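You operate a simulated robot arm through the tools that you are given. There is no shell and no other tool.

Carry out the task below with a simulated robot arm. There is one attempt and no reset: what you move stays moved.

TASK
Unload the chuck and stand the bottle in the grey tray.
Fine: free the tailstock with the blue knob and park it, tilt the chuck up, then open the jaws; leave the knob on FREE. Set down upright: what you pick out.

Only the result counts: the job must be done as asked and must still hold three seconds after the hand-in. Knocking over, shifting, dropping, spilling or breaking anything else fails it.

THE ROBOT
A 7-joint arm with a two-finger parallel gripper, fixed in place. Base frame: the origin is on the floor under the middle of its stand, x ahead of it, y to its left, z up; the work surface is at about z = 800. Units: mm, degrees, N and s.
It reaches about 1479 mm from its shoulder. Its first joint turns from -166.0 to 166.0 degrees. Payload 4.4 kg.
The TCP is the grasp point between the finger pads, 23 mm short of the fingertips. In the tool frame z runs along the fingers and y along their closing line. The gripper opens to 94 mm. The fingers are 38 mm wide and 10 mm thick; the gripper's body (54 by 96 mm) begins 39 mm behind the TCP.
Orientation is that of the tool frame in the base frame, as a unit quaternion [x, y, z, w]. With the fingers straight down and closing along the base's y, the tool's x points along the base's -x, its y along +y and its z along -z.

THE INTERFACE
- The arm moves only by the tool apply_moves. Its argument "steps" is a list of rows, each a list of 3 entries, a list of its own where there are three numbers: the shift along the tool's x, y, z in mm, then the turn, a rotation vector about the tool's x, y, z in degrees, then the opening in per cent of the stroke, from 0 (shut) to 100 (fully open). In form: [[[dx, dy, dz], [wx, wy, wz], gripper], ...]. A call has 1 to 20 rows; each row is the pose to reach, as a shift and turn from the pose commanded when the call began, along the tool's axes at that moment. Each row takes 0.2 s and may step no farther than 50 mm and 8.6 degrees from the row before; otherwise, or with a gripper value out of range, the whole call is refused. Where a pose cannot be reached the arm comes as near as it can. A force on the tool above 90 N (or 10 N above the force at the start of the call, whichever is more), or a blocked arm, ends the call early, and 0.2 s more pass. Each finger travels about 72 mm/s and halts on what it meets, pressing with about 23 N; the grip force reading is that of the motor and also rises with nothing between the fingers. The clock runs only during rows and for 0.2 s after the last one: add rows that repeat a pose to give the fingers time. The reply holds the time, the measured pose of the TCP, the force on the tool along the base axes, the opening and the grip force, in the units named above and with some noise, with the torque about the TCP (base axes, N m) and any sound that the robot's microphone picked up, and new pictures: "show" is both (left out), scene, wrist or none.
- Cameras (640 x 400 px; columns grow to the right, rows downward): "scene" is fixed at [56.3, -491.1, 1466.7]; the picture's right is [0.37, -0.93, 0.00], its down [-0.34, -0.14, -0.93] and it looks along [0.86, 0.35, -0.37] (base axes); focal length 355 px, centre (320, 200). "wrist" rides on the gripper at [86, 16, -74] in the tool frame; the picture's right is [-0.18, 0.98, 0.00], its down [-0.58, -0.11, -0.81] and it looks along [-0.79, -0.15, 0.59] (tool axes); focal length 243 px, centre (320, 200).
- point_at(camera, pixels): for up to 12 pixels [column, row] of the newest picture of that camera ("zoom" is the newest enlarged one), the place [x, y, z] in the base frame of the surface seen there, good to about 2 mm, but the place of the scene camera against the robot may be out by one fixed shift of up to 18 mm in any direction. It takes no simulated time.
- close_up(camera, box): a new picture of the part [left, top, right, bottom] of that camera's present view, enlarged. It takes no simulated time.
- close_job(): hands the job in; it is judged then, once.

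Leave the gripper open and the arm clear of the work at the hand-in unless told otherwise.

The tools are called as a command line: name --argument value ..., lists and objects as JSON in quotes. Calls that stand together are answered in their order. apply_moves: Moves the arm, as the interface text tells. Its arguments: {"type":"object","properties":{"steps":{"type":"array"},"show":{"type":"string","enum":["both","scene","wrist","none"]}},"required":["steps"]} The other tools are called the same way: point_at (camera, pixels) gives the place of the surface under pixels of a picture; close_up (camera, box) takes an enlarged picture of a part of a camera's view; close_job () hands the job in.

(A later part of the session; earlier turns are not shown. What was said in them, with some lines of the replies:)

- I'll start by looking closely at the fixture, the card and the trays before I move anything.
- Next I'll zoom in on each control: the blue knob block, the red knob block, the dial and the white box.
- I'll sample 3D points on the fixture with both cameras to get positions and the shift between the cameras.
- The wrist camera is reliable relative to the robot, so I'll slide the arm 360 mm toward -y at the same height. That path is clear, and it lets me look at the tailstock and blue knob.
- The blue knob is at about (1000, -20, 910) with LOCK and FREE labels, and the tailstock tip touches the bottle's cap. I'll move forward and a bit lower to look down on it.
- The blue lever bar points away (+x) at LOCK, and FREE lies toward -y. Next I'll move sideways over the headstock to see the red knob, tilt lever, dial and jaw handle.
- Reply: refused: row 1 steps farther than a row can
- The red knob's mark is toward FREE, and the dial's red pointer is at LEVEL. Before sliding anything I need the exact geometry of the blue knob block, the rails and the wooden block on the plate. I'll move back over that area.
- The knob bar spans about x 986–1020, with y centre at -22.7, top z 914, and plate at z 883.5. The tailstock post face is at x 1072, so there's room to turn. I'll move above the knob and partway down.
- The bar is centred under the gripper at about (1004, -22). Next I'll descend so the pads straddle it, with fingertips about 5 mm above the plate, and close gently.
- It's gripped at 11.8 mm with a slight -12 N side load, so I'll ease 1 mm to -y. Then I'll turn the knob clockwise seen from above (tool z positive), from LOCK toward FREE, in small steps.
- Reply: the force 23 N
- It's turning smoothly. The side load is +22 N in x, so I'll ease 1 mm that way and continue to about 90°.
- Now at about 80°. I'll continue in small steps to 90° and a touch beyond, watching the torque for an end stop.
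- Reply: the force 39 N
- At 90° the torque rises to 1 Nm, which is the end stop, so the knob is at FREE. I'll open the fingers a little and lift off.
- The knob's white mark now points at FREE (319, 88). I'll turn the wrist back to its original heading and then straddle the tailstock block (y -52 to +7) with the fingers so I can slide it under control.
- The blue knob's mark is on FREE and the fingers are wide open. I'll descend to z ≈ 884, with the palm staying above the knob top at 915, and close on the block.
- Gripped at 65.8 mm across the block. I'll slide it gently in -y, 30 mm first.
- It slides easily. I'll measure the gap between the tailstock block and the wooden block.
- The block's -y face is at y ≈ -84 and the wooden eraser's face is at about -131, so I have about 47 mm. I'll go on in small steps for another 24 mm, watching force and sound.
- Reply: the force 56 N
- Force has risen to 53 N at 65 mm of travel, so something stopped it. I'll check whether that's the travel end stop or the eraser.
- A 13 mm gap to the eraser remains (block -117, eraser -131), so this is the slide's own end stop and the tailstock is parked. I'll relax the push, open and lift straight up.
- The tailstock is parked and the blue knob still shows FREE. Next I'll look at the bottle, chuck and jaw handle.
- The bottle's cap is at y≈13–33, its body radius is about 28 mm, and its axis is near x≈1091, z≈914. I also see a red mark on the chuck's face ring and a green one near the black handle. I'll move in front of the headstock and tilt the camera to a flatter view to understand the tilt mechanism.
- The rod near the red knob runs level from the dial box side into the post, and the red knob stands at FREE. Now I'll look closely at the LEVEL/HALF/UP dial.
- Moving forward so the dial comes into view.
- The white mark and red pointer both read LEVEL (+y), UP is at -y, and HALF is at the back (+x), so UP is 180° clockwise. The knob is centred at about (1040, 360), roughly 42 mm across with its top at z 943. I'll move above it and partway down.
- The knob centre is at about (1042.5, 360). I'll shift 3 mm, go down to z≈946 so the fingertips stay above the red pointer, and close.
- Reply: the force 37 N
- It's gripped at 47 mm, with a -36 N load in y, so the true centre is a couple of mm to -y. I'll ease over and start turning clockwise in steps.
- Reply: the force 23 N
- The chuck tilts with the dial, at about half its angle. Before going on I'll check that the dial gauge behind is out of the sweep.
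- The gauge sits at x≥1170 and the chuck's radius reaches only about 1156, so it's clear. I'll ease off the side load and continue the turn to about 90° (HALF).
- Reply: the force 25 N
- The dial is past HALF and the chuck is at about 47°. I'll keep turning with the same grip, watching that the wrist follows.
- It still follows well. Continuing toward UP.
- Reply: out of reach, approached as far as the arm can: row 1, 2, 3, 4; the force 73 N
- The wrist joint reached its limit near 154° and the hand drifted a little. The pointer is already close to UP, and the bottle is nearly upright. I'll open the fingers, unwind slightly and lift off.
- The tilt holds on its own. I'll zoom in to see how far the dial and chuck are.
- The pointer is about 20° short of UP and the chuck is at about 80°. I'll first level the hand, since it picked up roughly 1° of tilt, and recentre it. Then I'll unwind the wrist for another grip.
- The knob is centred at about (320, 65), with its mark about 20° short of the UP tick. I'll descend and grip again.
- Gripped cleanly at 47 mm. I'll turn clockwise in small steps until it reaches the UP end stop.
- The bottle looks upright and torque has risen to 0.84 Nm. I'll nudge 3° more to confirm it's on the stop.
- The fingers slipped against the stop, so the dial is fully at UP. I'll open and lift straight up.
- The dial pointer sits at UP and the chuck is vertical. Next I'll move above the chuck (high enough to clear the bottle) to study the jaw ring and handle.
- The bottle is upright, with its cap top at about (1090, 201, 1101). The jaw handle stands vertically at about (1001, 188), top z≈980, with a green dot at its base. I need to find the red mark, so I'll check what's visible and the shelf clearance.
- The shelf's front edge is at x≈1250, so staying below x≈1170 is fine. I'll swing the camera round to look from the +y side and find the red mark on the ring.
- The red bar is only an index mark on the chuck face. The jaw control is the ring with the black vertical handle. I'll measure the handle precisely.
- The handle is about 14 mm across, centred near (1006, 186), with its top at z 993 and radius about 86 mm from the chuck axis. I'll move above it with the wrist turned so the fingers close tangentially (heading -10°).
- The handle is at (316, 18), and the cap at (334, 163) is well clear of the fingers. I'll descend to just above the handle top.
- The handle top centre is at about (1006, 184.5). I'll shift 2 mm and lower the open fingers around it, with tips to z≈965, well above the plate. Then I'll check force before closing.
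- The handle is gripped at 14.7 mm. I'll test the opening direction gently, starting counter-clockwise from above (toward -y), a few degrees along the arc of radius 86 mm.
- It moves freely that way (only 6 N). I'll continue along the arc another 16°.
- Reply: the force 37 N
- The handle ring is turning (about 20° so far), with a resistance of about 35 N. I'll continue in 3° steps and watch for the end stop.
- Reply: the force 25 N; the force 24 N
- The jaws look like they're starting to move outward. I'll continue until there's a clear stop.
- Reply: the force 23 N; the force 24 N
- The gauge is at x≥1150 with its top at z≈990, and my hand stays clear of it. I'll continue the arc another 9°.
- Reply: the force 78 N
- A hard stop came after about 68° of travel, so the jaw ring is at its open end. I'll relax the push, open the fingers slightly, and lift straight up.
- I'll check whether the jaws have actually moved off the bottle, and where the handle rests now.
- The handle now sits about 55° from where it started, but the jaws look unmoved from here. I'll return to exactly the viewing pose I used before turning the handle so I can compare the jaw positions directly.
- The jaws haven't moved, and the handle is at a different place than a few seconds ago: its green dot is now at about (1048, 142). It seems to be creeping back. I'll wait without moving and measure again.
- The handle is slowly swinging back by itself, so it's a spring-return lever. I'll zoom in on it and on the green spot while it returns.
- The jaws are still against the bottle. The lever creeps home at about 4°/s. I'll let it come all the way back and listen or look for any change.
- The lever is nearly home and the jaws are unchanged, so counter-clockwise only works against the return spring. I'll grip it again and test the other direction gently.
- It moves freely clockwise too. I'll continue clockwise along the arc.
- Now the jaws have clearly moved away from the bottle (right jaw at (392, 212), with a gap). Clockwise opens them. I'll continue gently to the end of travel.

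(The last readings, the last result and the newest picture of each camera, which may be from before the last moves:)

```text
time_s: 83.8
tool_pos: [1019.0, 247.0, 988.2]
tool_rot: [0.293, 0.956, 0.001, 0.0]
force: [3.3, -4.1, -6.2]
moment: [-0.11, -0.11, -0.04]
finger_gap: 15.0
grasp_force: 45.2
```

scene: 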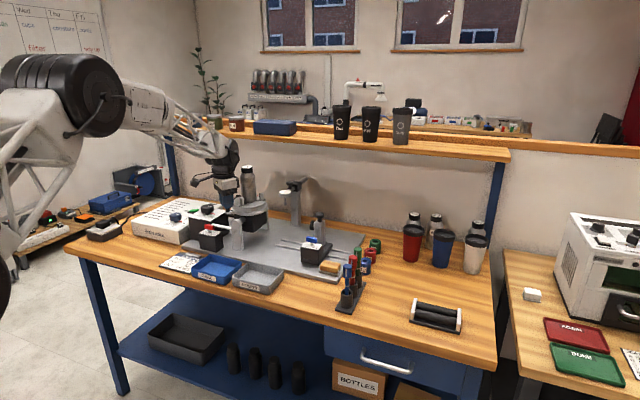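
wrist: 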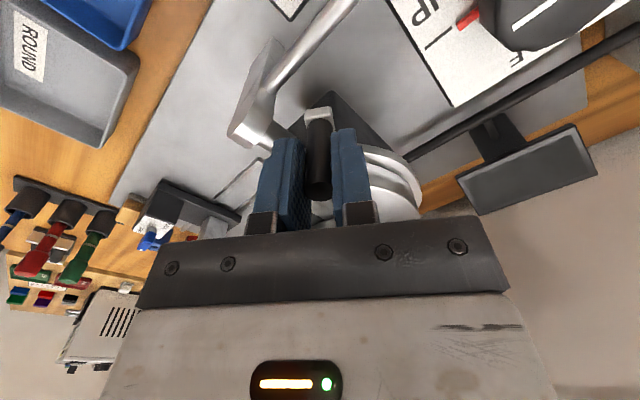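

apply_moves --steps '[[[-0.1, 4.5, 0], [0, 0, 3], 8], [[-0.5, 9.0, 0], [0, 0, 6], 8], [[-1.1, 13.4, 0], [0, 0, 9], 8]]' --show "both"

```text
time_s: 84.6
tool_pos: [1028.1, 258.3, 987.9]
tool_rot: [0.368, 0.93, 0.001, 0.0]
force: [4.7, -4.4, -8.6]
moment: [-0.01, -0.12, -0.04]
finger_gap: 15.0
grasp_force: 44.7
```

scene: 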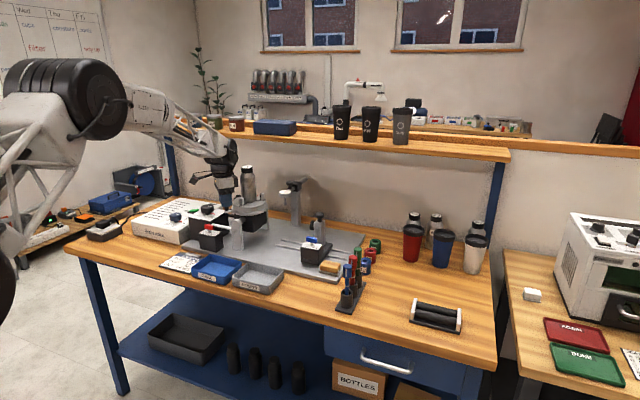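
wrist: 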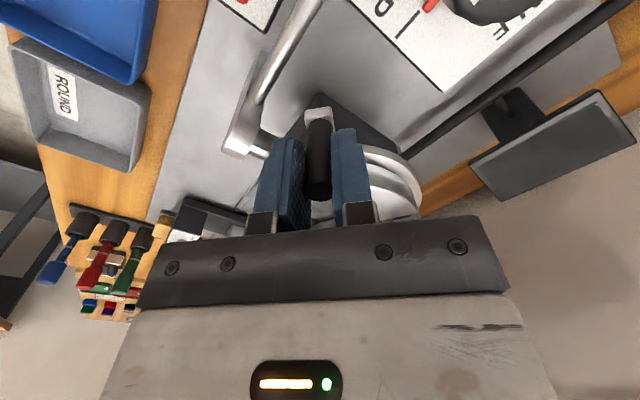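

apply_moves --steps '[[[-0.1, 4.5, 0], [0, 0, 3], 8], [[-0.5, 9.0, 0], [0, 0, 6], 8], [[-1.1, 13.4, 0], [0, 0, 9], 8]]' --show "both"

```text
time_s: 85.4
tool_pos: [1037.7, 267.6, 988.4]
tool_rot: [0.44, 0.898, 0.002, 0.0]
force: [7.1, -8.1, -10.8]
moment: [0.02, -0.18, 0.13]
finger_gap: 14.9
grasp_force: 44.6
```

scene: 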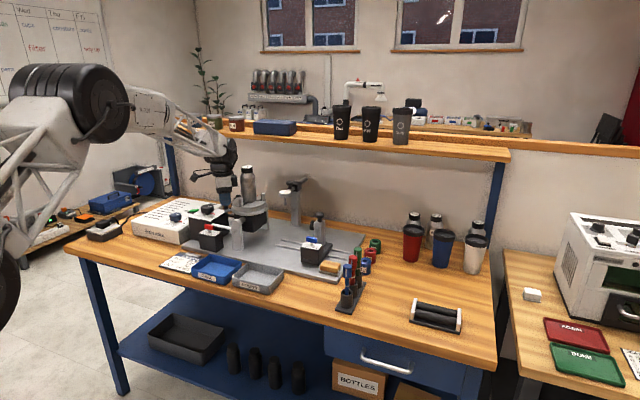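
wrist: 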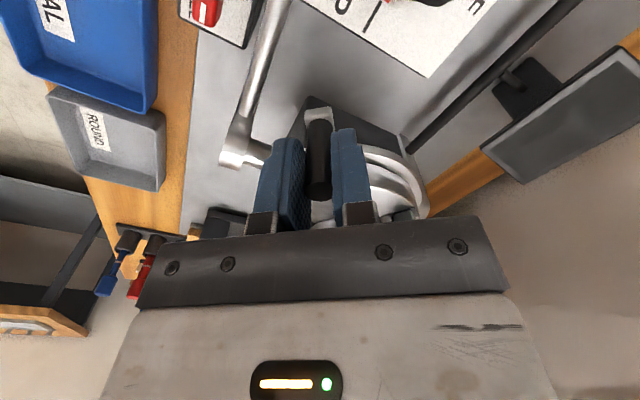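

close_up --camera "scene" --box '[215, 165, 285, 225]'

apply_moves --steps '[[[-0.1, 4.5, 0], [0, 0, 3], 8], [[-0.5, 9.0, 0], [0, 0, 6], 8], [[-1.1, 13.4, 0], [0, 0, 9], 8]]' --show "both"

```text
6.67 times, centred on (250, 195) of scene
```

zoom: 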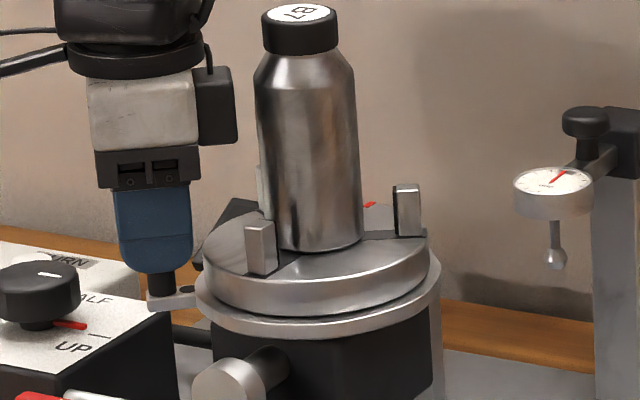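

```text
time_s: 86.2
tool_pos: [1047.3, 275.9, 988.2]
tool_rot: [0.509, 0.861, 0.0, -0.002]
force: [-4.2, -15.7, -7.5]
moment: [-0.62, -0.39, 0.13]
finger_gap: 15.0
grasp_force: 44.8
```

scene: 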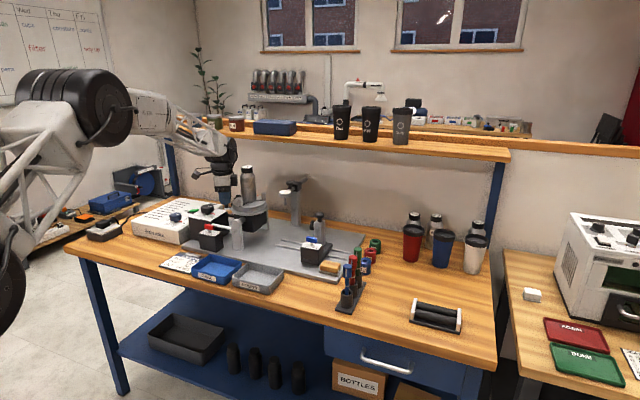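
wrist: 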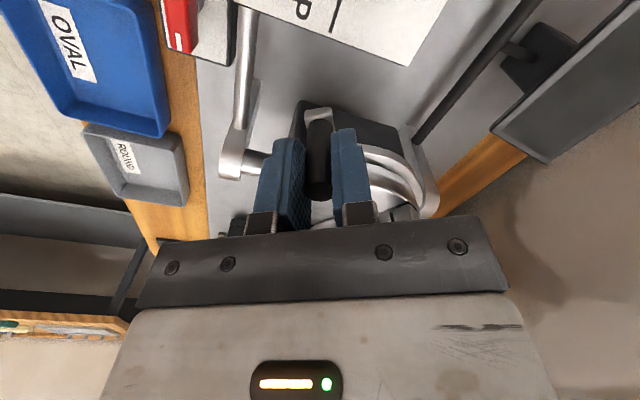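

The jaws are well open. A few more degrees to find the end of travel.

apply_moves --steps '[[[0.1, 3, 0], [0, 0, 2], 8], [[-0.1, 6, 0], [0, 0, 4], 8]]' --show "wrist"

```text
time_s: 86.8
tool_pos: [1054.2, 277.6, 988.9]
tool_rot: [0.538, 0.843, 0.001, -0.001]
force: [-40.9, -28.6, -4.8]
moment: [-0.95, -0.02, -0.08]
finger_gap: 14.9
grasp_force: 45.2
```

wrist: 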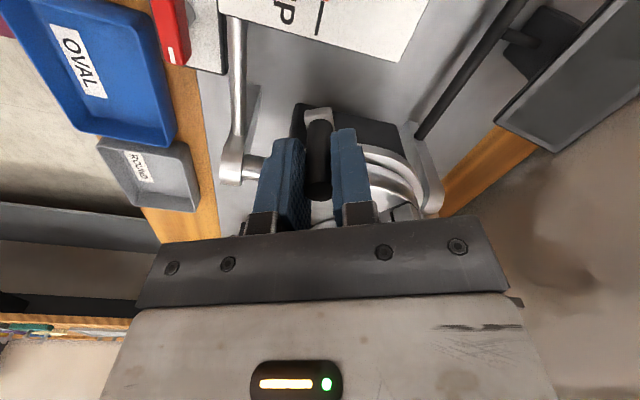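

That's the end stop at about 72° of clockwise travel. I'll relax, release the handle, lift clear, and watch whether it stays.

apply_moves --steps '[[[0, -3, 0], [0, 0, -1], 8], [[0, -3, 0], [0, 0, -1], 30], [[0, -3, 0], [0, 0, -1], 45], [[0, -3, 0], [0, 0, -1], 45], [[0, -3, -25], [0, 0, -1], 45], [[0, -3, -70], [0, 0, -1], 45], [[0, -3, -115], [0, 0, -1], 45], [[0, -3, -160], [0, 0, -1], 45], [[0, -3, -200], [0, 0, -1], 45]]' --show "both"

```text
time_s: 88.8
tool_pos: [1051.3, 276.7, 1185.8]
tool_rot: [0.53, 0.848, 0.0, 0.0]
force: [0.3, -0.2, -0.8]
moment: [0.01, 0.03, -0.01]
finger_gap: 42.2
grasp_force: 0.0
```

scene: 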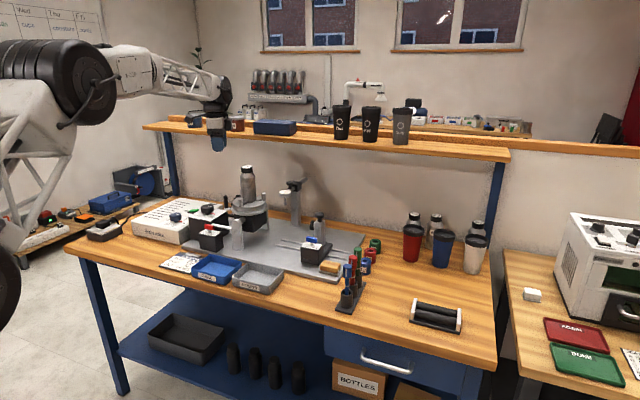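
wrist: 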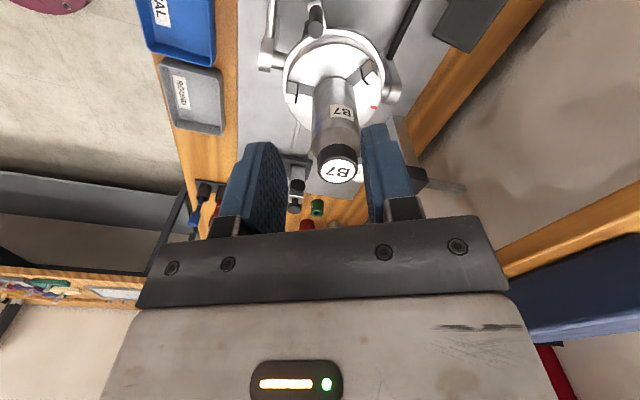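

close_up --camera "wrist" --box '[260, 0, 410, 190]'

point_at --camera "wrist" --pixels '[[316, 28], [315, 33], [338, 170], [325, 168], [352, 168], [338, 155], [338, 182], [370, 107], [368, 78], [300, 95], [335, 110], [318, 10]]'

close_up --camera "scene" --box '[215, 155, 285, 225]'

```text
2.11 times, centred on (335, 95) of wrist
```

zoom: 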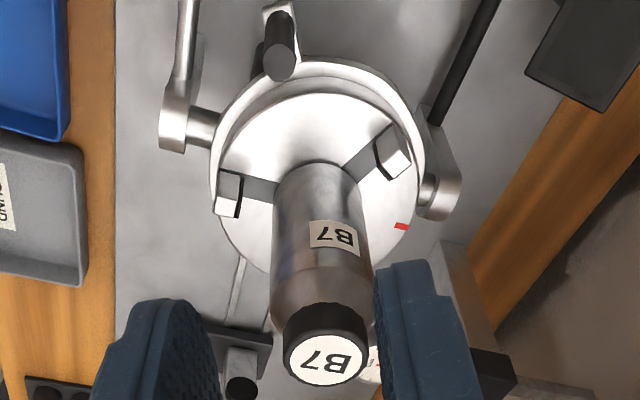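

```text
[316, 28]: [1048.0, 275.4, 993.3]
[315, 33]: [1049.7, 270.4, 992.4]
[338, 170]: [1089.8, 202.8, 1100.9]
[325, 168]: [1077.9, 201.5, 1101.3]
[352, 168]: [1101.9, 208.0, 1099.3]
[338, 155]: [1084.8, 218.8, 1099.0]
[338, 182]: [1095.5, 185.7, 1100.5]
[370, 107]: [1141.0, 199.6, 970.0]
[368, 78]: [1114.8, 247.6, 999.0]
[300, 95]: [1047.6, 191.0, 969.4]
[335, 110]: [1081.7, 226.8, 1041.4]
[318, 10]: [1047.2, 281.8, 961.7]
```

```text
5.71 times, centred on (250, 190) of scene
```

zoom: 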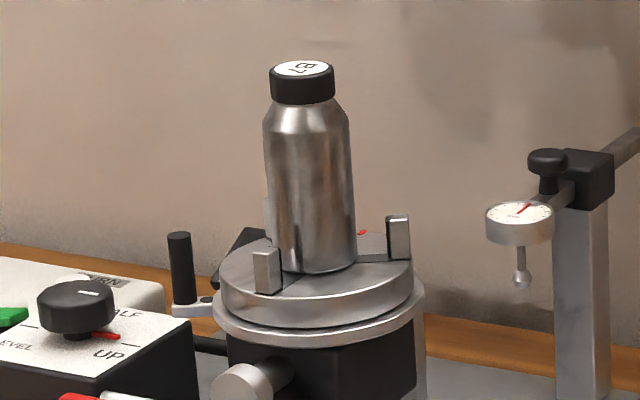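

The jaws are open with roughly 10 mm of clearance each, the handle stays put at (1049, 273), and the bottle stands free at (1090, 202) on the chuck face (z 970), with its top at 1101. Next I'll turn the hand back to heading 0, centre it above the bottle, and open fully.

apply_moves --steps '[[[-10.6, 0.2, 0], [0, 0, -8], 55], [[-21.2, 0.5, 0], [0, 0, -16], 70], [[-31.8, 0.7, 0], [0, 0, -24], 85], [[-42.4, 1, 0], [0, 0, -32], 100], [[-53, 1.2, 0], [0, 0, -40], 100], [[-63.6, 1.4, 0], [0, 0, -48], 100], [[-74.2, 1.7, 0], [0, 0, -56], 100], [[-84.6, 1.9, 0], [0, 0, -64], 100], [[-84.6, 1.9, 0], [0, 0, -64], 100]]' --show "both"

```text
time_s: 90.8
tool_pos: [1090.0, 201.6, 1187.2]
tool_rot: [0.001, 1.0, 0.001, -0.001]
force: [-0.5, 0.0, -0.5]
moment: [0.02, -0.04, -0.02]
finger_gap: 94.0
grasp_force: 0.1
```

scene: 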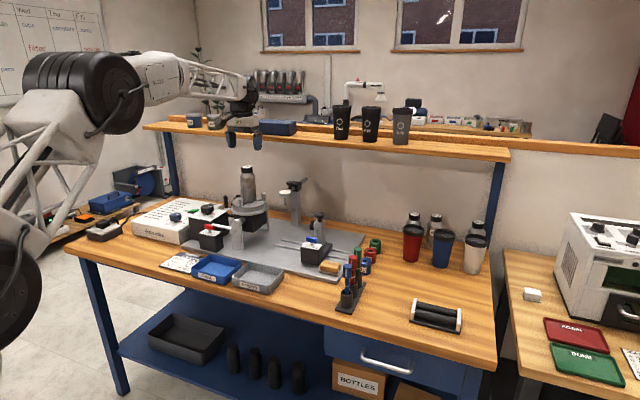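
wrist: 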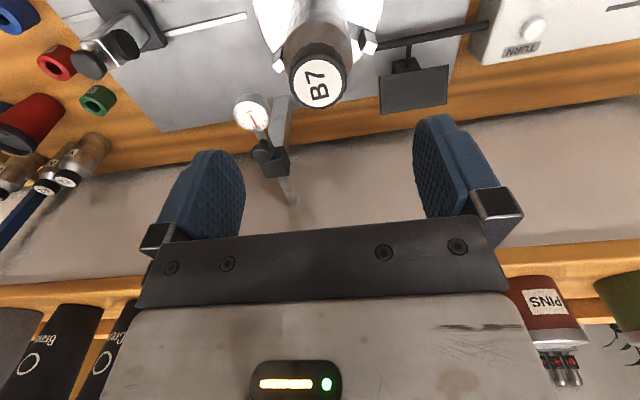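

The cap is at (318, 82) between the fingers. I'll measure its edges and check that the jaws and lever are still open.

point_at --camera "wrist" --pixels '[[318, 82], [294, 82], [342, 82], [318, 60], [318, 103], [296, 100], [340, 62], [300, 40], [340, 38], [320, 45]]'

close_up --camera "scene" --box '[215, 155, 285, 225]'

close_up --camera "wrist" --box '[240, 0, 400, 120]'

```text
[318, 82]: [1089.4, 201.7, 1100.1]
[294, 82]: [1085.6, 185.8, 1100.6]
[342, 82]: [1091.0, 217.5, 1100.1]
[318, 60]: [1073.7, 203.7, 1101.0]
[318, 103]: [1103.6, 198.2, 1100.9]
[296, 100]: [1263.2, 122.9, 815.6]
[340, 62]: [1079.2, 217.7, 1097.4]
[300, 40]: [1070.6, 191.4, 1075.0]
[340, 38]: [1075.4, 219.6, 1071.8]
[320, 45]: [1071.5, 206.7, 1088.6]
```

```text
5.71 times, centred on (250, 190) of scene
```

zoom: 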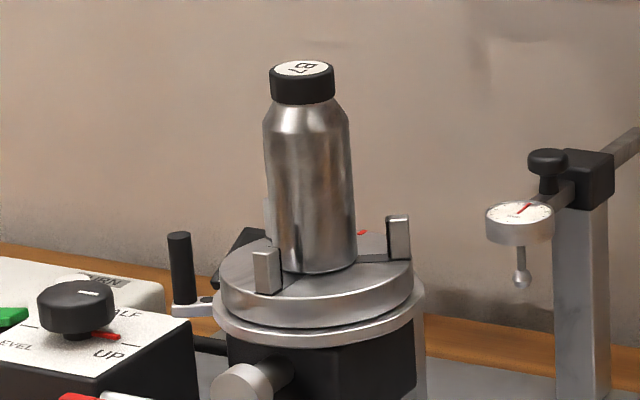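

```text
3.33 times, centred on (320, 60) of wrist
```

zoom: 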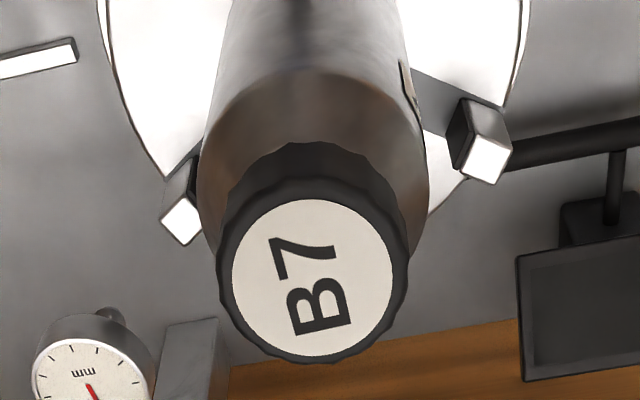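

The bottle axis is at (1090, 201.6), right under the TCP. I'll descend to TCP z≈1066, so the palm is about 4 mm above the cap with the tips around the upper body, still open.

apply_moves --steps '[[[0, 0, 40], [0, 0, 0], 100], [[0, 0, 80], [0, 0, 0], 100], [[0, 0, 105], [0, 0, 0], 100], [[0, 0, 115], [0, 0, 0], 100], [[0, 0, 120], [0, 0, 0], 100]]' --show "both"

```text
time_s: 92.0
tool_pos: [1090.4, 200.5, 1068.4]
tool_rot: [0.001, 1.0, 0.001, 0.0]
force: [-0.9, -0.8, -0.4]
moment: [0.01, 0.02, 0.02]
finger_gap: 94.0
grasp_force: 0.0
```

scene: 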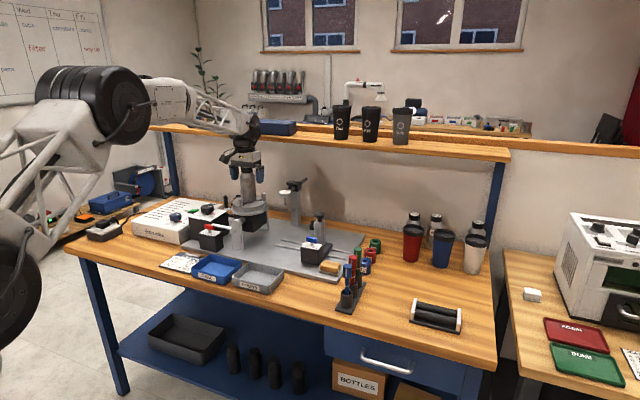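
wrist: 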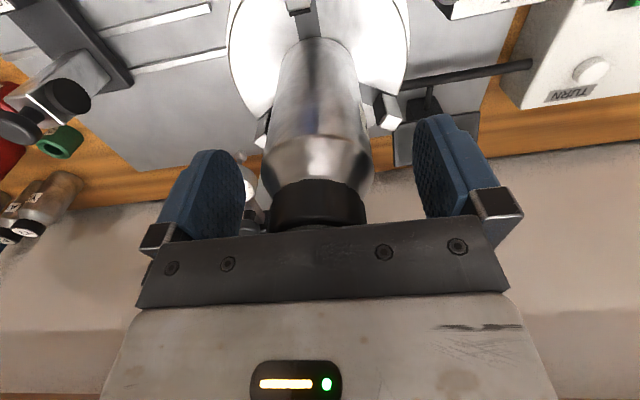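

No contact so far. I'll close the fingers on the bottle body.

apply_moves --steps '[[[0, 0, 0], [0, 0, 0], 85], [[0, 0, 0], [0, 0, 0], 70], [[0, 0, 0], [0, 0, 0], 60], [[0, 0, 0], [0, 0, 0], 50], [[0, 0, 0], [0, 0, 0], 45], [[0, 0, 0], [0, 0, 0], 45]]' --show "both"

```text
time_s: 93.4
tool_pos: [1089.7, 199.6, 1067.5]
tool_rot: [0.001, 1.0, 0.0, 0.0]
force: [0.2, 0.4, 0.9]
moment: [0.03, -0.03, -0.01]
finger_gap: 53.8
grasp_force: 23.2
```

scene: 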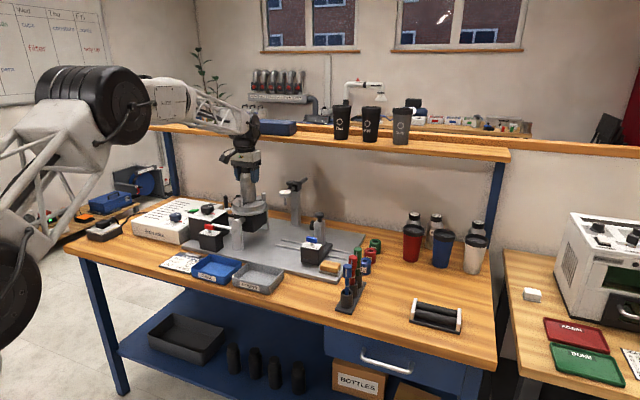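
wrist: 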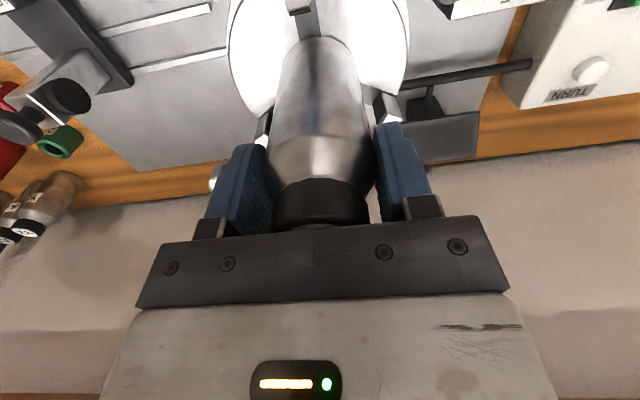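

Gripped at 53.8 mm. I'll firm the grip, then lift a few mm and check the load.

apply_moves --steps '[[[0, 0, 0], [0, 0, 0], 35], [[0, 0, 0], [0, 0, 0], 30], [[0, 0, 0], [0, 0, 0], 30], [[0, 0, -4], [0, 0, 0], 30], [[0, 0, -10], [0, 0, 0], 30], [[0, 0, -10], [0, 0, 0], 30]]' --show "both"

```text
time_s: 94.8
tool_pos: [1089.2, 200.8, 1077.8]
tool_rot: [0.001, 1.0, 0.001, 0.001]
force: [1.6, -0.2, -1.0]
moment: [-0.01, 0.05, 0.01]
finger_gap: 53.7
grasp_force: 22.9
```

scene: 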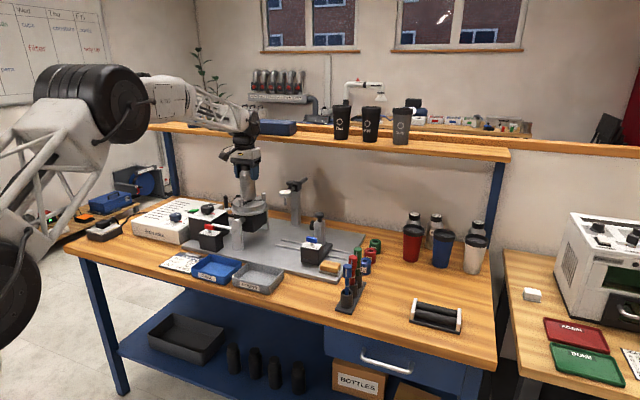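
wrist: 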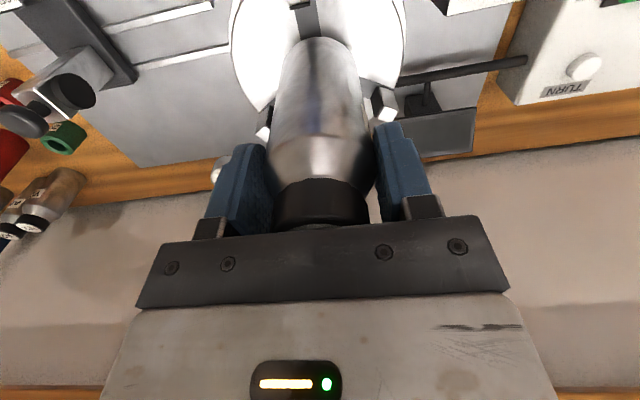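

close_up --camera "scene" --box '[215, 155, 285, 225]'

close_up --camera "wrist" --box '[220, 20, 420, 240]'

```text
5.71 times, centred on (250, 190) of scene
```

zoom: 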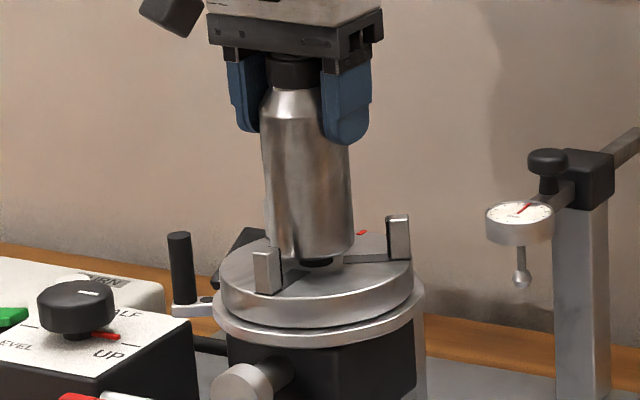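

```text
1.82 times, centred on (320, 130) of wrist
```

zoom: 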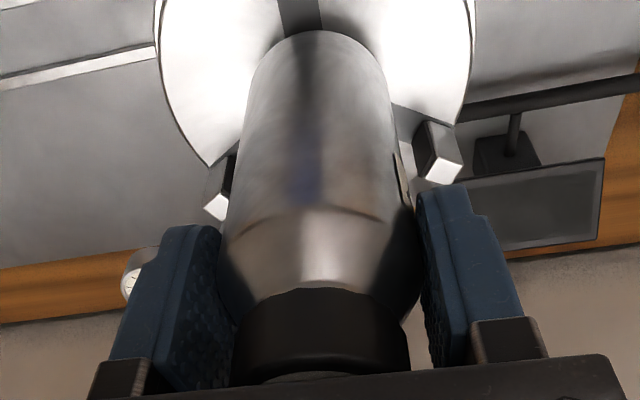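

The bottle lifted cleanly, and I see a small dark stub beneath it. I'll lift straight up another 60 mm, slowly, and see what that is.

apply_moves --steps '[[[0, 0, -12], [0, 0, 0], 30], [[0, 0, -24], [0, 0, 0], 30], [[0, 0, -36], [0, 0, 0], 30], [[0, 0, -48], [0, 0, 0], 30], [[0, 0, -60], [0, 0, 0], 30], [[0, 0, -60], [0, 0, 0], 30]]' --show "both"

close_up --camera "scene" --box '[210, 130, 290, 225]'

```text
time_s: 96.2
tool_pos: [1091.3, 201.8, 1137.5]
tool_rot: [0.001, 1.0, 0.001, 0.0]
force: [-0.1, -0.9, -1.8]
moment: [0.03, 0.0, 0.02]
finger_gap: 53.4
grasp_force: 22.8
```

scene: 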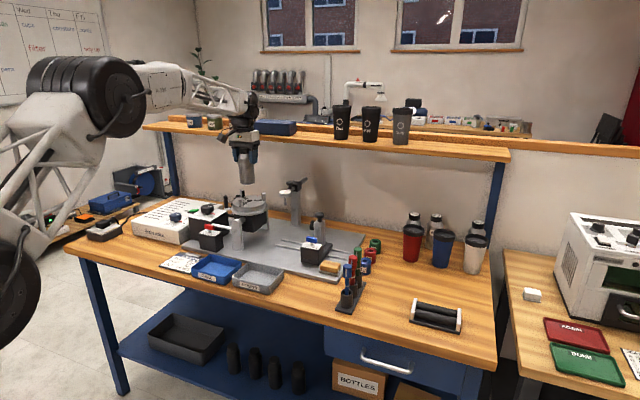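
wrist: 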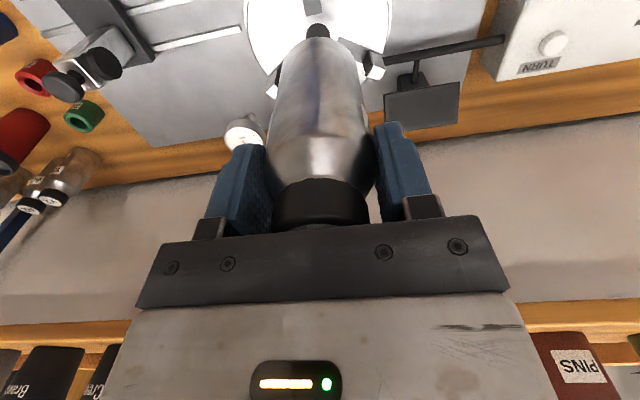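

```text
4.21 times, centred on (250, 178) of scene
```

zoom: 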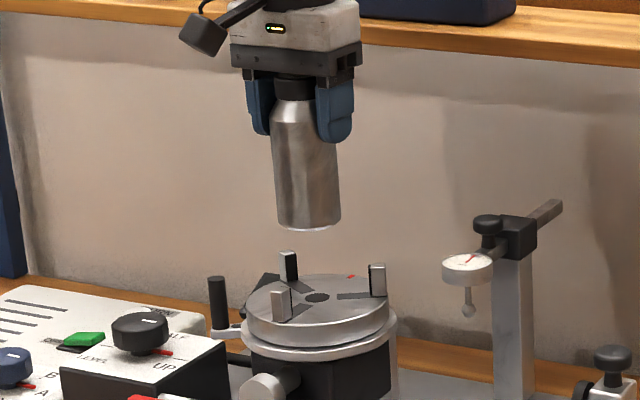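

The dark spot is just the chuck's centre bore, and the bottle has a clean flat base. Next I need the grey tray's exact geometry. I'll look at it from the scene camera.

close_up --camera "scene" --box '[180, 240, 300, 310]'

point_at --camera "zoom" --pixels '[[370, 140], [430, 185], [330, 190], [290, 215], [400, 240], [490, 175], [500, 165], [380, 120], [285, 190], [440, 270], [480, 195], [350, 160]]'

```text
5.33 times, centred on (240, 275) of scene
```

zoom: 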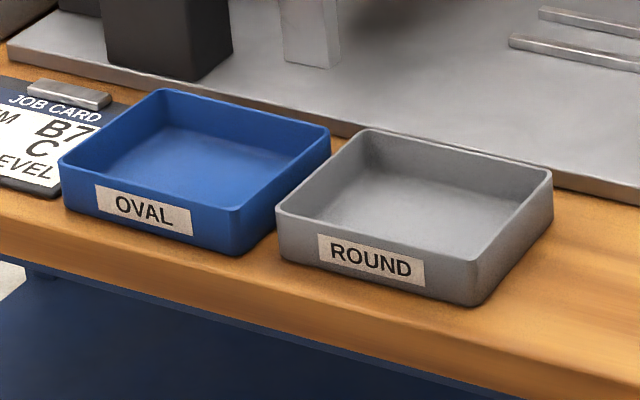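

```text
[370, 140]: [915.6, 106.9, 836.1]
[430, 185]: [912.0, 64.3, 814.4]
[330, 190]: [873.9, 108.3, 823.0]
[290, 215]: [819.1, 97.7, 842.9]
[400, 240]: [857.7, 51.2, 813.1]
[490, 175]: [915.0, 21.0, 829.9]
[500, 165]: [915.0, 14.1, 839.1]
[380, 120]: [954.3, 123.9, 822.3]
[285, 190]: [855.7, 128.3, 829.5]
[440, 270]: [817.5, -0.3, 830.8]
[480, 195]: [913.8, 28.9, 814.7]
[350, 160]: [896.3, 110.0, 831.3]
```

point_at --camera "zoom" --pixels '[[278, 208], [369, 131], [549, 172], [475, 262], [380, 172], [420, 215], [330, 205], [460, 235], [400, 180], [510, 190], [345, 215], [495, 210]]'

```text
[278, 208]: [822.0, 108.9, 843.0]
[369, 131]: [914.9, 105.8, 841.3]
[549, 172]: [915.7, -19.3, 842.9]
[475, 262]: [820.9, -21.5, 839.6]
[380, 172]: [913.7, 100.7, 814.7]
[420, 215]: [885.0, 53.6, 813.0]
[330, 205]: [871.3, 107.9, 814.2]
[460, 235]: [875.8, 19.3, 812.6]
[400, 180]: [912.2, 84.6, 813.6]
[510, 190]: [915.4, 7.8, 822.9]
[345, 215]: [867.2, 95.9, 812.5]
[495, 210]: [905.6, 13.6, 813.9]
```

The tray rim spans x≈818–918 and y≈-22 to 109 in the scene frame. That frame matches the wrist frame to about 1–2 mm in x/y and reads about 6 mm high in z, so the tray centre is about (867, 44) with its floor near z≈805. I'll carry the bottle there at constant height and moderate speed.

apply_moves --steps '[[[12, -8, 0], [0, 0, 0], 30], [[35, -25, 0], [0, 0, 0], 30], [[60, -42, 0], [0, 0, 0], 30], [[85, -60, 0], [0, 0, 0], 30], [[110, -77, 0], [0, 0, 0], 30], [[135, -95, 0], [0, 0, 0], 30], [[160, -112, 0], [0, 0, 0], 30], [[185, -130, 0], [0, 0, 0], 30], [[208, -146, 0], [0, 0, 0], 30], [[220, -154, 0], [0, 0, 0], 30], [[223, -156.5, 0], [0, 0, 0], 30]]' --show "both"

```text
time_s: 98.6
tool_pos: [867.2, 45.4, 1138.5]
tool_rot: [0.0, 1.0, 0.001, 0.0]
force: [0.3, 0.9, -1.6]
moment: [0.02, -0.02, -0.01]
finger_gap: 53.4
grasp_force: 23.3
```

scene: 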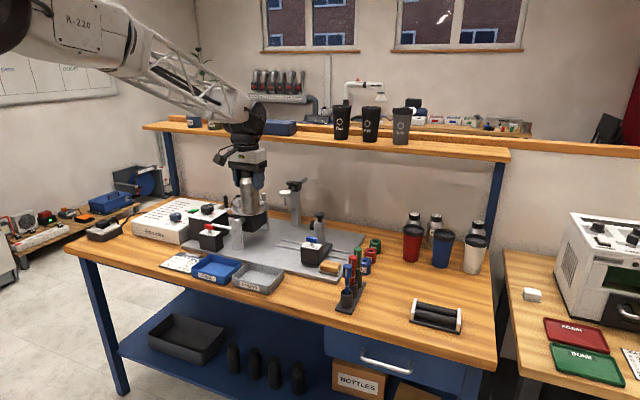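
wrist: 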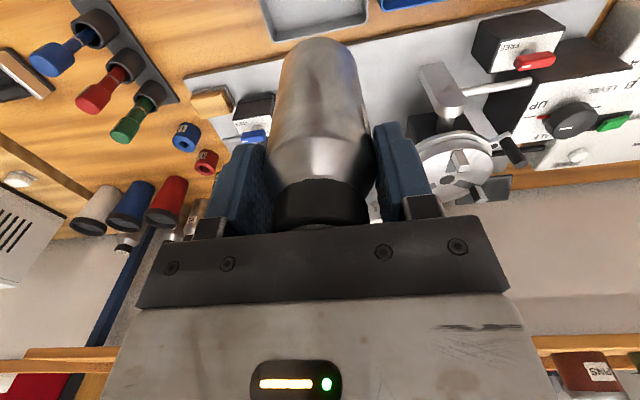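

The tray's far edge shows at the top of the wrist view (rows 0–40). I'll use it to verify the tray position in the robot frame.

point_at --camera "wrist" --pixels '[[315, 10], [300, 5], [272, 35], [366, 18], [262, 3], [362, 3], [285, 32], [350, 24], [340, 8], [383, 5], [330, 3]]'

close_up --camera "wrist" --box '[240, 0, 400, 60]'

```text
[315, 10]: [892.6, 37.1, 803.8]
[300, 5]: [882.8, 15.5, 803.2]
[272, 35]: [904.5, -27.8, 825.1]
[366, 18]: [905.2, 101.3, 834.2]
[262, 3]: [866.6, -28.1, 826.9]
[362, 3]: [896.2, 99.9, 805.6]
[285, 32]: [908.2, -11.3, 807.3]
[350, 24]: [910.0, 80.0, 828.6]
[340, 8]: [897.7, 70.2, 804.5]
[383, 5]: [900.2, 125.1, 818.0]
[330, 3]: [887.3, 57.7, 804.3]
```

```text
4.00 times, centred on (320, 30) of wrist
```

zoom: 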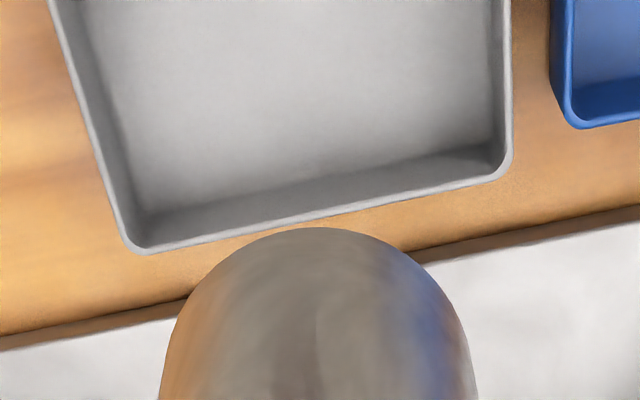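

In the robot frame the tray floor is at z≈804, the back wall at x≈909, and the sides at y≈-28 and 102, so the centre is about (862, 37). I'll shift to that centre and descend to about 14 mm above the floor.

apply_moves --steps '[[[5, -8, 0], [0, 0, 0], 30], [[5, -8, 20], [0, 0, 0], 30], [[5, -8, 50], [0, 0, 0], 30], [[5, -8, 85], [0, 0, 0], 30], [[5, -8, 120], [0, 0, 0], 30], [[5, -8, 155], [0, 0, 0], 30], [[5, -8, 185], [0, 0, 0], 30], [[5, -8, 208], [0, 0, 0], 30], [[5, -8, 220], [0, 0, 0], 30], [[5, -8, 223], [0, 0, 0], 30]]' --show "both"

```text
time_s: 100.8
tool_pos: [862.0, 38.3, 914.4]
tool_rot: [0.001, 1.0, 0.001, 0.0]
force: [0.4, -0.7, -1.4]
moment: [0.0, -0.03, -0.01]
finger_gap: 53.4
grasp_force: 22.7
```

scene: 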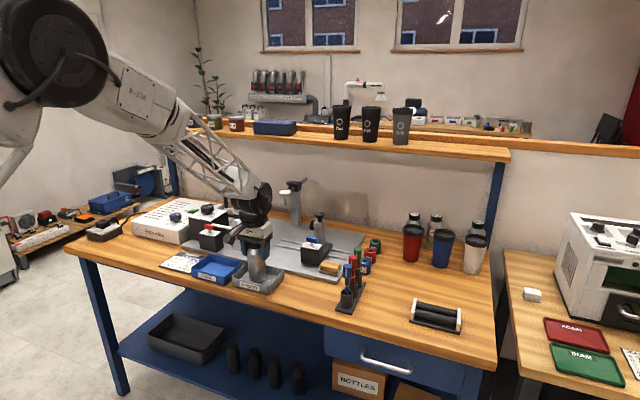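
wrist: 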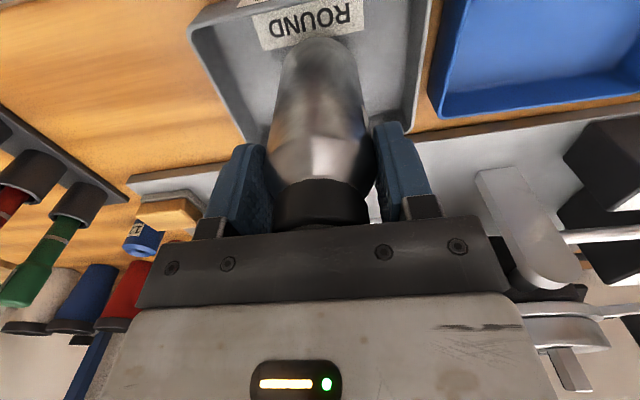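

close_up --camera "wrist" --box '[180, 0, 440, 160]'

close_up --camera "scene" --box '[200, 220, 310, 310]'

point_at --camera "wrist" --pixels '[[265, 90], [400, 60], [250, 60], [380, 100], [240, 130], [415, 110], [205, 40], [436, 20], [300, 30], [375, 90]]'

```text
2.46 times, centred on (310, 80) of wrist
```

zoom: 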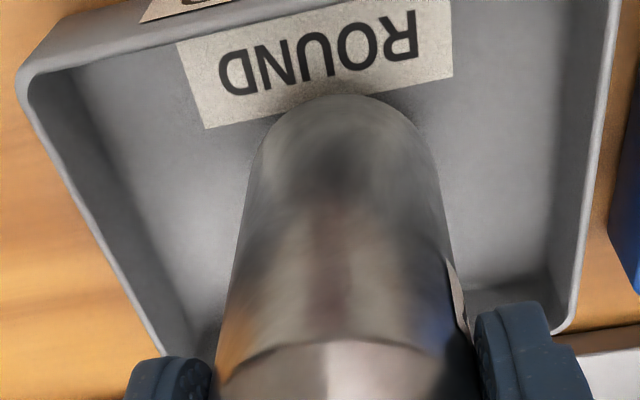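

```text
4.44 times, centred on (255, 265) of scene
```

zoom: 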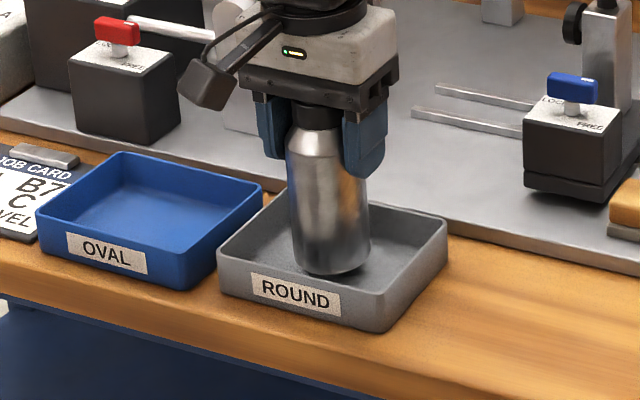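

```text
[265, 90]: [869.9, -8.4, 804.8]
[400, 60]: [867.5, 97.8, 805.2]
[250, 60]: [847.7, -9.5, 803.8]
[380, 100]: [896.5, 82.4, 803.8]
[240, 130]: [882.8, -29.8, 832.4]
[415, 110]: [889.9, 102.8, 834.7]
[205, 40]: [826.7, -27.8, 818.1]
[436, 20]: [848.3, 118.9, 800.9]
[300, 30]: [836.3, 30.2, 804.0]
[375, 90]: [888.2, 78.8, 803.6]
```

The bottle is centred over the tray. I'll lower it slowly, watching for contact.

apply_moves --steps '[[[0, 0, 3], [0, 0, 0], 30], [[0, 0, 6], [0, 0, 0], 30], [[0, 0, 9], [0, 0, 0], 30], [[0, 0, 11], [0, 0, 0], 30], [[0, 0, 11], [0, 0, 0], 30]]' --show "none"

```text
time_s: 102.0
tool_pos: [862.6, 37.8, 904.1]
tool_rot: [0.001, 1.0, 0.001, 0.001]
force: [-0.4, 0.0, -2.6]
moment: [0.03, 0.01, 0.0]
finger_gap: 53.6
grasp_force: 23.3
```

No contact yet (force z -2.6). I'll continue in 1 mm steps.

apply_moves --steps '[[[0, 0, 1], [0, 0, 0], 30], [[0, 0, 2], [0, 0, 0], 30], [[0, 0, 2], [0, 0, 0], 30]]' --show "none"

```text
time_s: 102.8
tool_pos: [863.0, 38.2, 902.2]
tool_rot: [0.001, 1.0, 0.0, 0.001]
force: [-0.7, -0.8, -1.2]
moment: [0.02, 0.05, 0.04]
finger_gap: 53.4
grasp_force: 22.9
```

apply_moves --steps '[[[0, 0, 0.7], [0, 0, 0], 30], [[0, 0, 1.4], [0, 0, 0], 30], [[0, 0, 1.4], [0, 0, 0], 30]]' --show "none"

```text
time_s: 103.6
tool_pos: [862.1, 38.5, 901.5]
tool_rot: [0.001, 1.0, 0.001, 0.001]
force: [-2.6, -1.7, 20.5]
moment: [-0.16, 0.28, 0.01]
finger_gap: 53.6
grasp_force: 22.7
```

There's contact at TCP z≈901 (20 N upward). I'll ease back slightly, then open the fingers slowly and evenly.

apply_moves --steps '[[[0, 0, -0.7], [0, 0, 0], 30], [[0, 0, -0.7], [0, 0, 0], 52], [[0, 0, -0.7], [0, 0, 0], 58], [[0, 0, -0.7], [0, 0, 0], 64], [[0, 0, -0.7], [0, 0, 0], 74], [[0, 0, -0.7], [0, 0, 0], 86], [[0, 0, -0.7], [0, 0, 0], 100], [[0, 0, -0.7], [0, 0, 0], 100]]' --show "both"

```text
time_s: 105.4
tool_pos: [862.3, 38.1, 900.6]
tool_rot: [0.001, 1.0, 0.001, 0.0]
force: [1.0, 0.6, -0.1]
moment: [-0.02, -0.03, -0.01]
finger_gap: 94.0
grasp_force: 0.1
```

scene: 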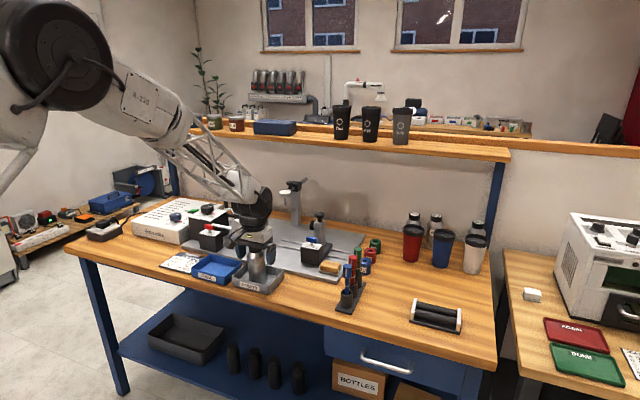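
wrist: 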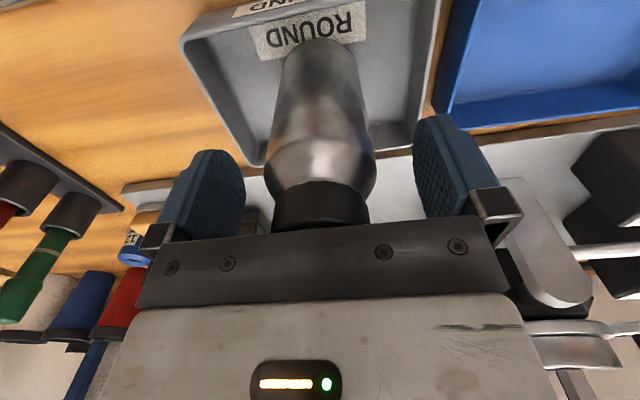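

The fingers are fully open and the bottle stands on its own. I'll lift straight up, well clear of the cap.

apply_moves --steps '[[[0, 0, -10], [0, 0, 0], 100], [[0, 0, -30], [0, 0, 0], 100], [[0, 0, -60], [0, 0, 0], 100], [[0, 0, -100], [0, 0, 0], 100], [[0, 0, -145], [0, 0, 0], 100], [[0, 0, -190], [0, 0, 0], 100], [[0, 0, -235], [0, 0, 0], 100]]' --show "both"

```text
time_s: 107.0
tool_pos: [860.2, 37.8, 1134.6]
tool_rot: [0.0, 1.0, 0.001, 0.0]
force: [0.6, 0.0, -1.6]
moment: [0.03, 0.0, -0.02]
finger_gap: 94.0
grasp_force: 0.1
```

scene: 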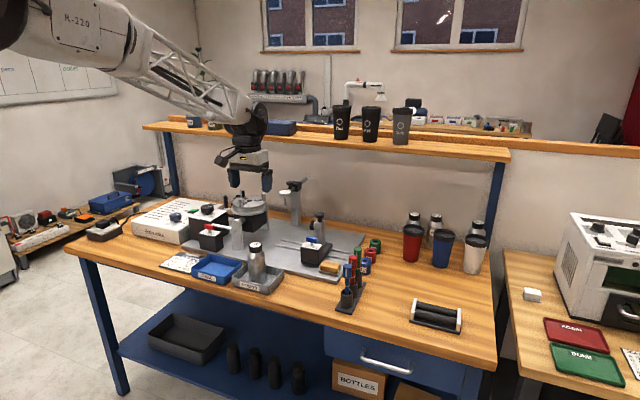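
wrist: 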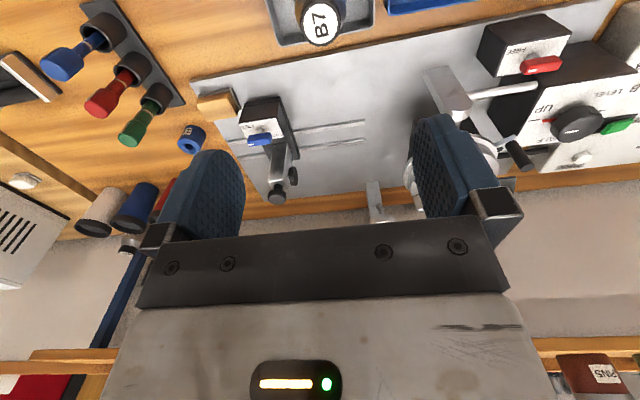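

The bottle stands in the grey tray. I'll move the arm away toward its starting area at the same height, then check everything.

apply_moves --steps '[[[20, 20, -5], [0, 0, 0], 100], [[40, 60, -10], [0, 0, 0], 100], [[60, 100, -10], [0, 0, 0], 100], [[80, 140, -10], [0, 0, 0], 100], [[90, 185, -10], [0, 0, 0], 100], [[90, 230, -10], [0, 0, 0], 100], [[90, 275, -10], [0, 0, 0], 100], [[90, 310, -10], [0, 0, 0], 100], [[90, 310, -10], [0, 0, 0], 100]]' --show "both"

close_up --camera "scene" --box '[180, 165, 380, 300]'

close_up --camera "scene" --box '[220, 230, 340, 300]'

close_up --camera "wrist" --box '[60, 40, 400, 240]'

```text
time_s: 109.0
tool_pos: [772.7, 347.7, 1148.1]
tool_rot: [0.001, 1.0, 0.001, -0.001]
force: [0.0, -1.1, -0.1]
moment: [0.01, 0.03, 0.0]
finger_gap: 93.9
grasp_force: 0.1
```

scene: 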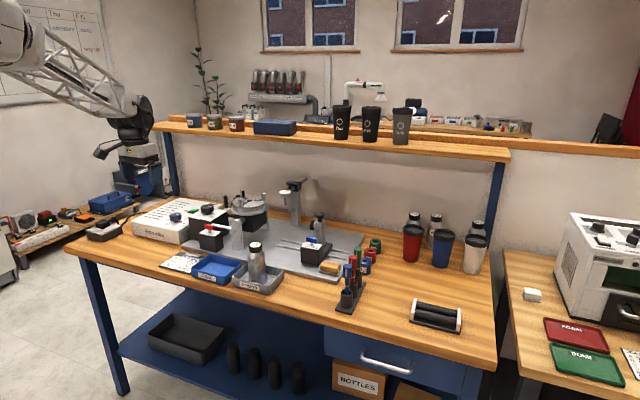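
wrist: 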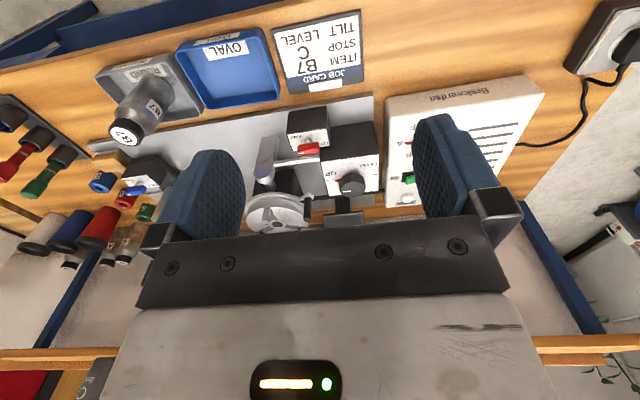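

```text
2.96 times, centred on (280, 232) of scene
```

zoom: 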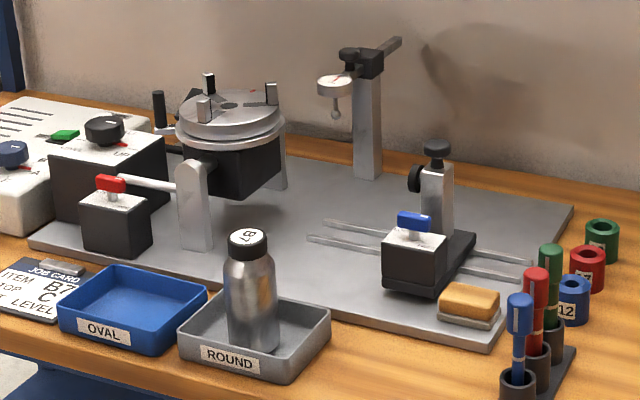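

```text
5.33 times, centred on (280, 265) of scene
```

zoom: 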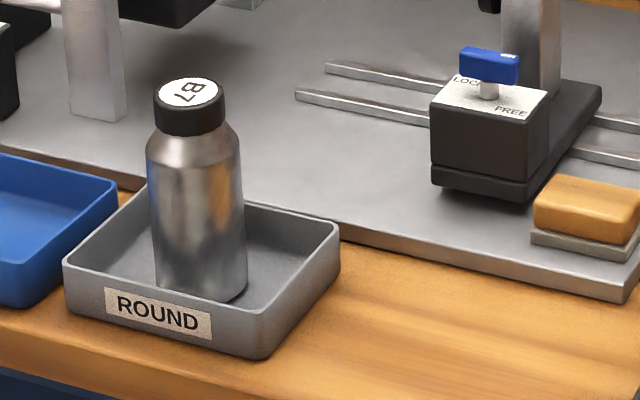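

```text
1.88 times, centred on (230, 140) of wrist
```

zoom: 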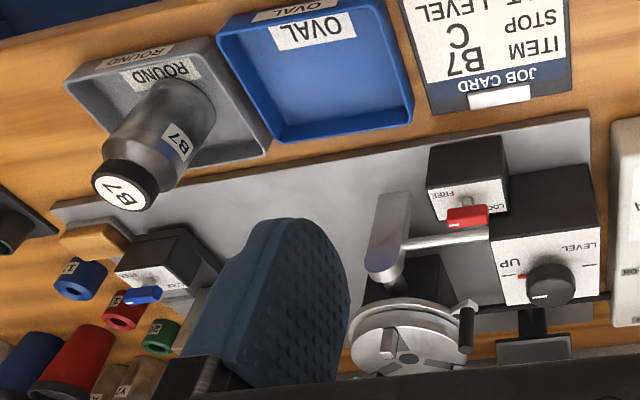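

The bottle stands upright in the grey ROUND tray, the blue knob mark is at FREE, the dial is at UP and the jaws are open. One last check on the tailstock and eraser positions.

point_at --camera "scene" --pixels '[[310, 240], [303, 251], [312, 257], [330, 265], [341, 268], [252, 245], [255, 247]]'

close_up --camera "scene" --box '[290, 225, 350, 275]'

```text
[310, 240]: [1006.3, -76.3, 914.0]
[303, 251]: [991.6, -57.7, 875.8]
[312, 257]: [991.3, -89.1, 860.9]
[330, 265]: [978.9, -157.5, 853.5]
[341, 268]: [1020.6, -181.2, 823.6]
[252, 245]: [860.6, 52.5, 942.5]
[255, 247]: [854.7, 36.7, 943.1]
```

```text
8.00 times, centred on (320, 250) of scene
```

zoom: 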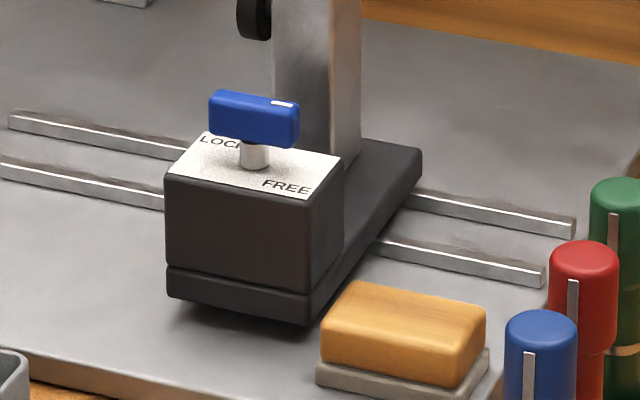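

The tailstock is parked at its end stop with the blue knob on FREE. The eraser and trays look unmoved, the bottle is upright in the grey tray, and the gripper is open with the arm clear. I'm handing in the job.

close_job

```text
The job is handed in.
```

The bottle (B7) is standing upright in the grey ROUND tray, and I have handed the job in. I don't have the verdict yet.

- **Tailstock:** I turned the blue knob to FREE and left it there. I slid the tailstock back about 65 mm to its end stop, which leaves about 13 mm between it and the wooden block on the plate.
- **Chuck tilt:** I turned the dial from LEVEL to its UP stop. I had to regrip once because the wrist ran out of travel.
- **Jaws:** I first pushed the jaw handle the wrong way. It hit a stop at about 77 N, then sprang back without moving the jaws or the bottle. Turning it clockwise about 72° opened the jaws fully, and they stayed open.
- **Bottle:** I gripped it by the body, lifted it straight out, and set it down near the middle of the tray. The last pictures, about 4 s after I let go, show it standing still.

In the last pictures the red knob, the controller box, the trays and the other items on the bench looked undisturbed. The gripper is open and the arm is back near its starting position, clear of the work.
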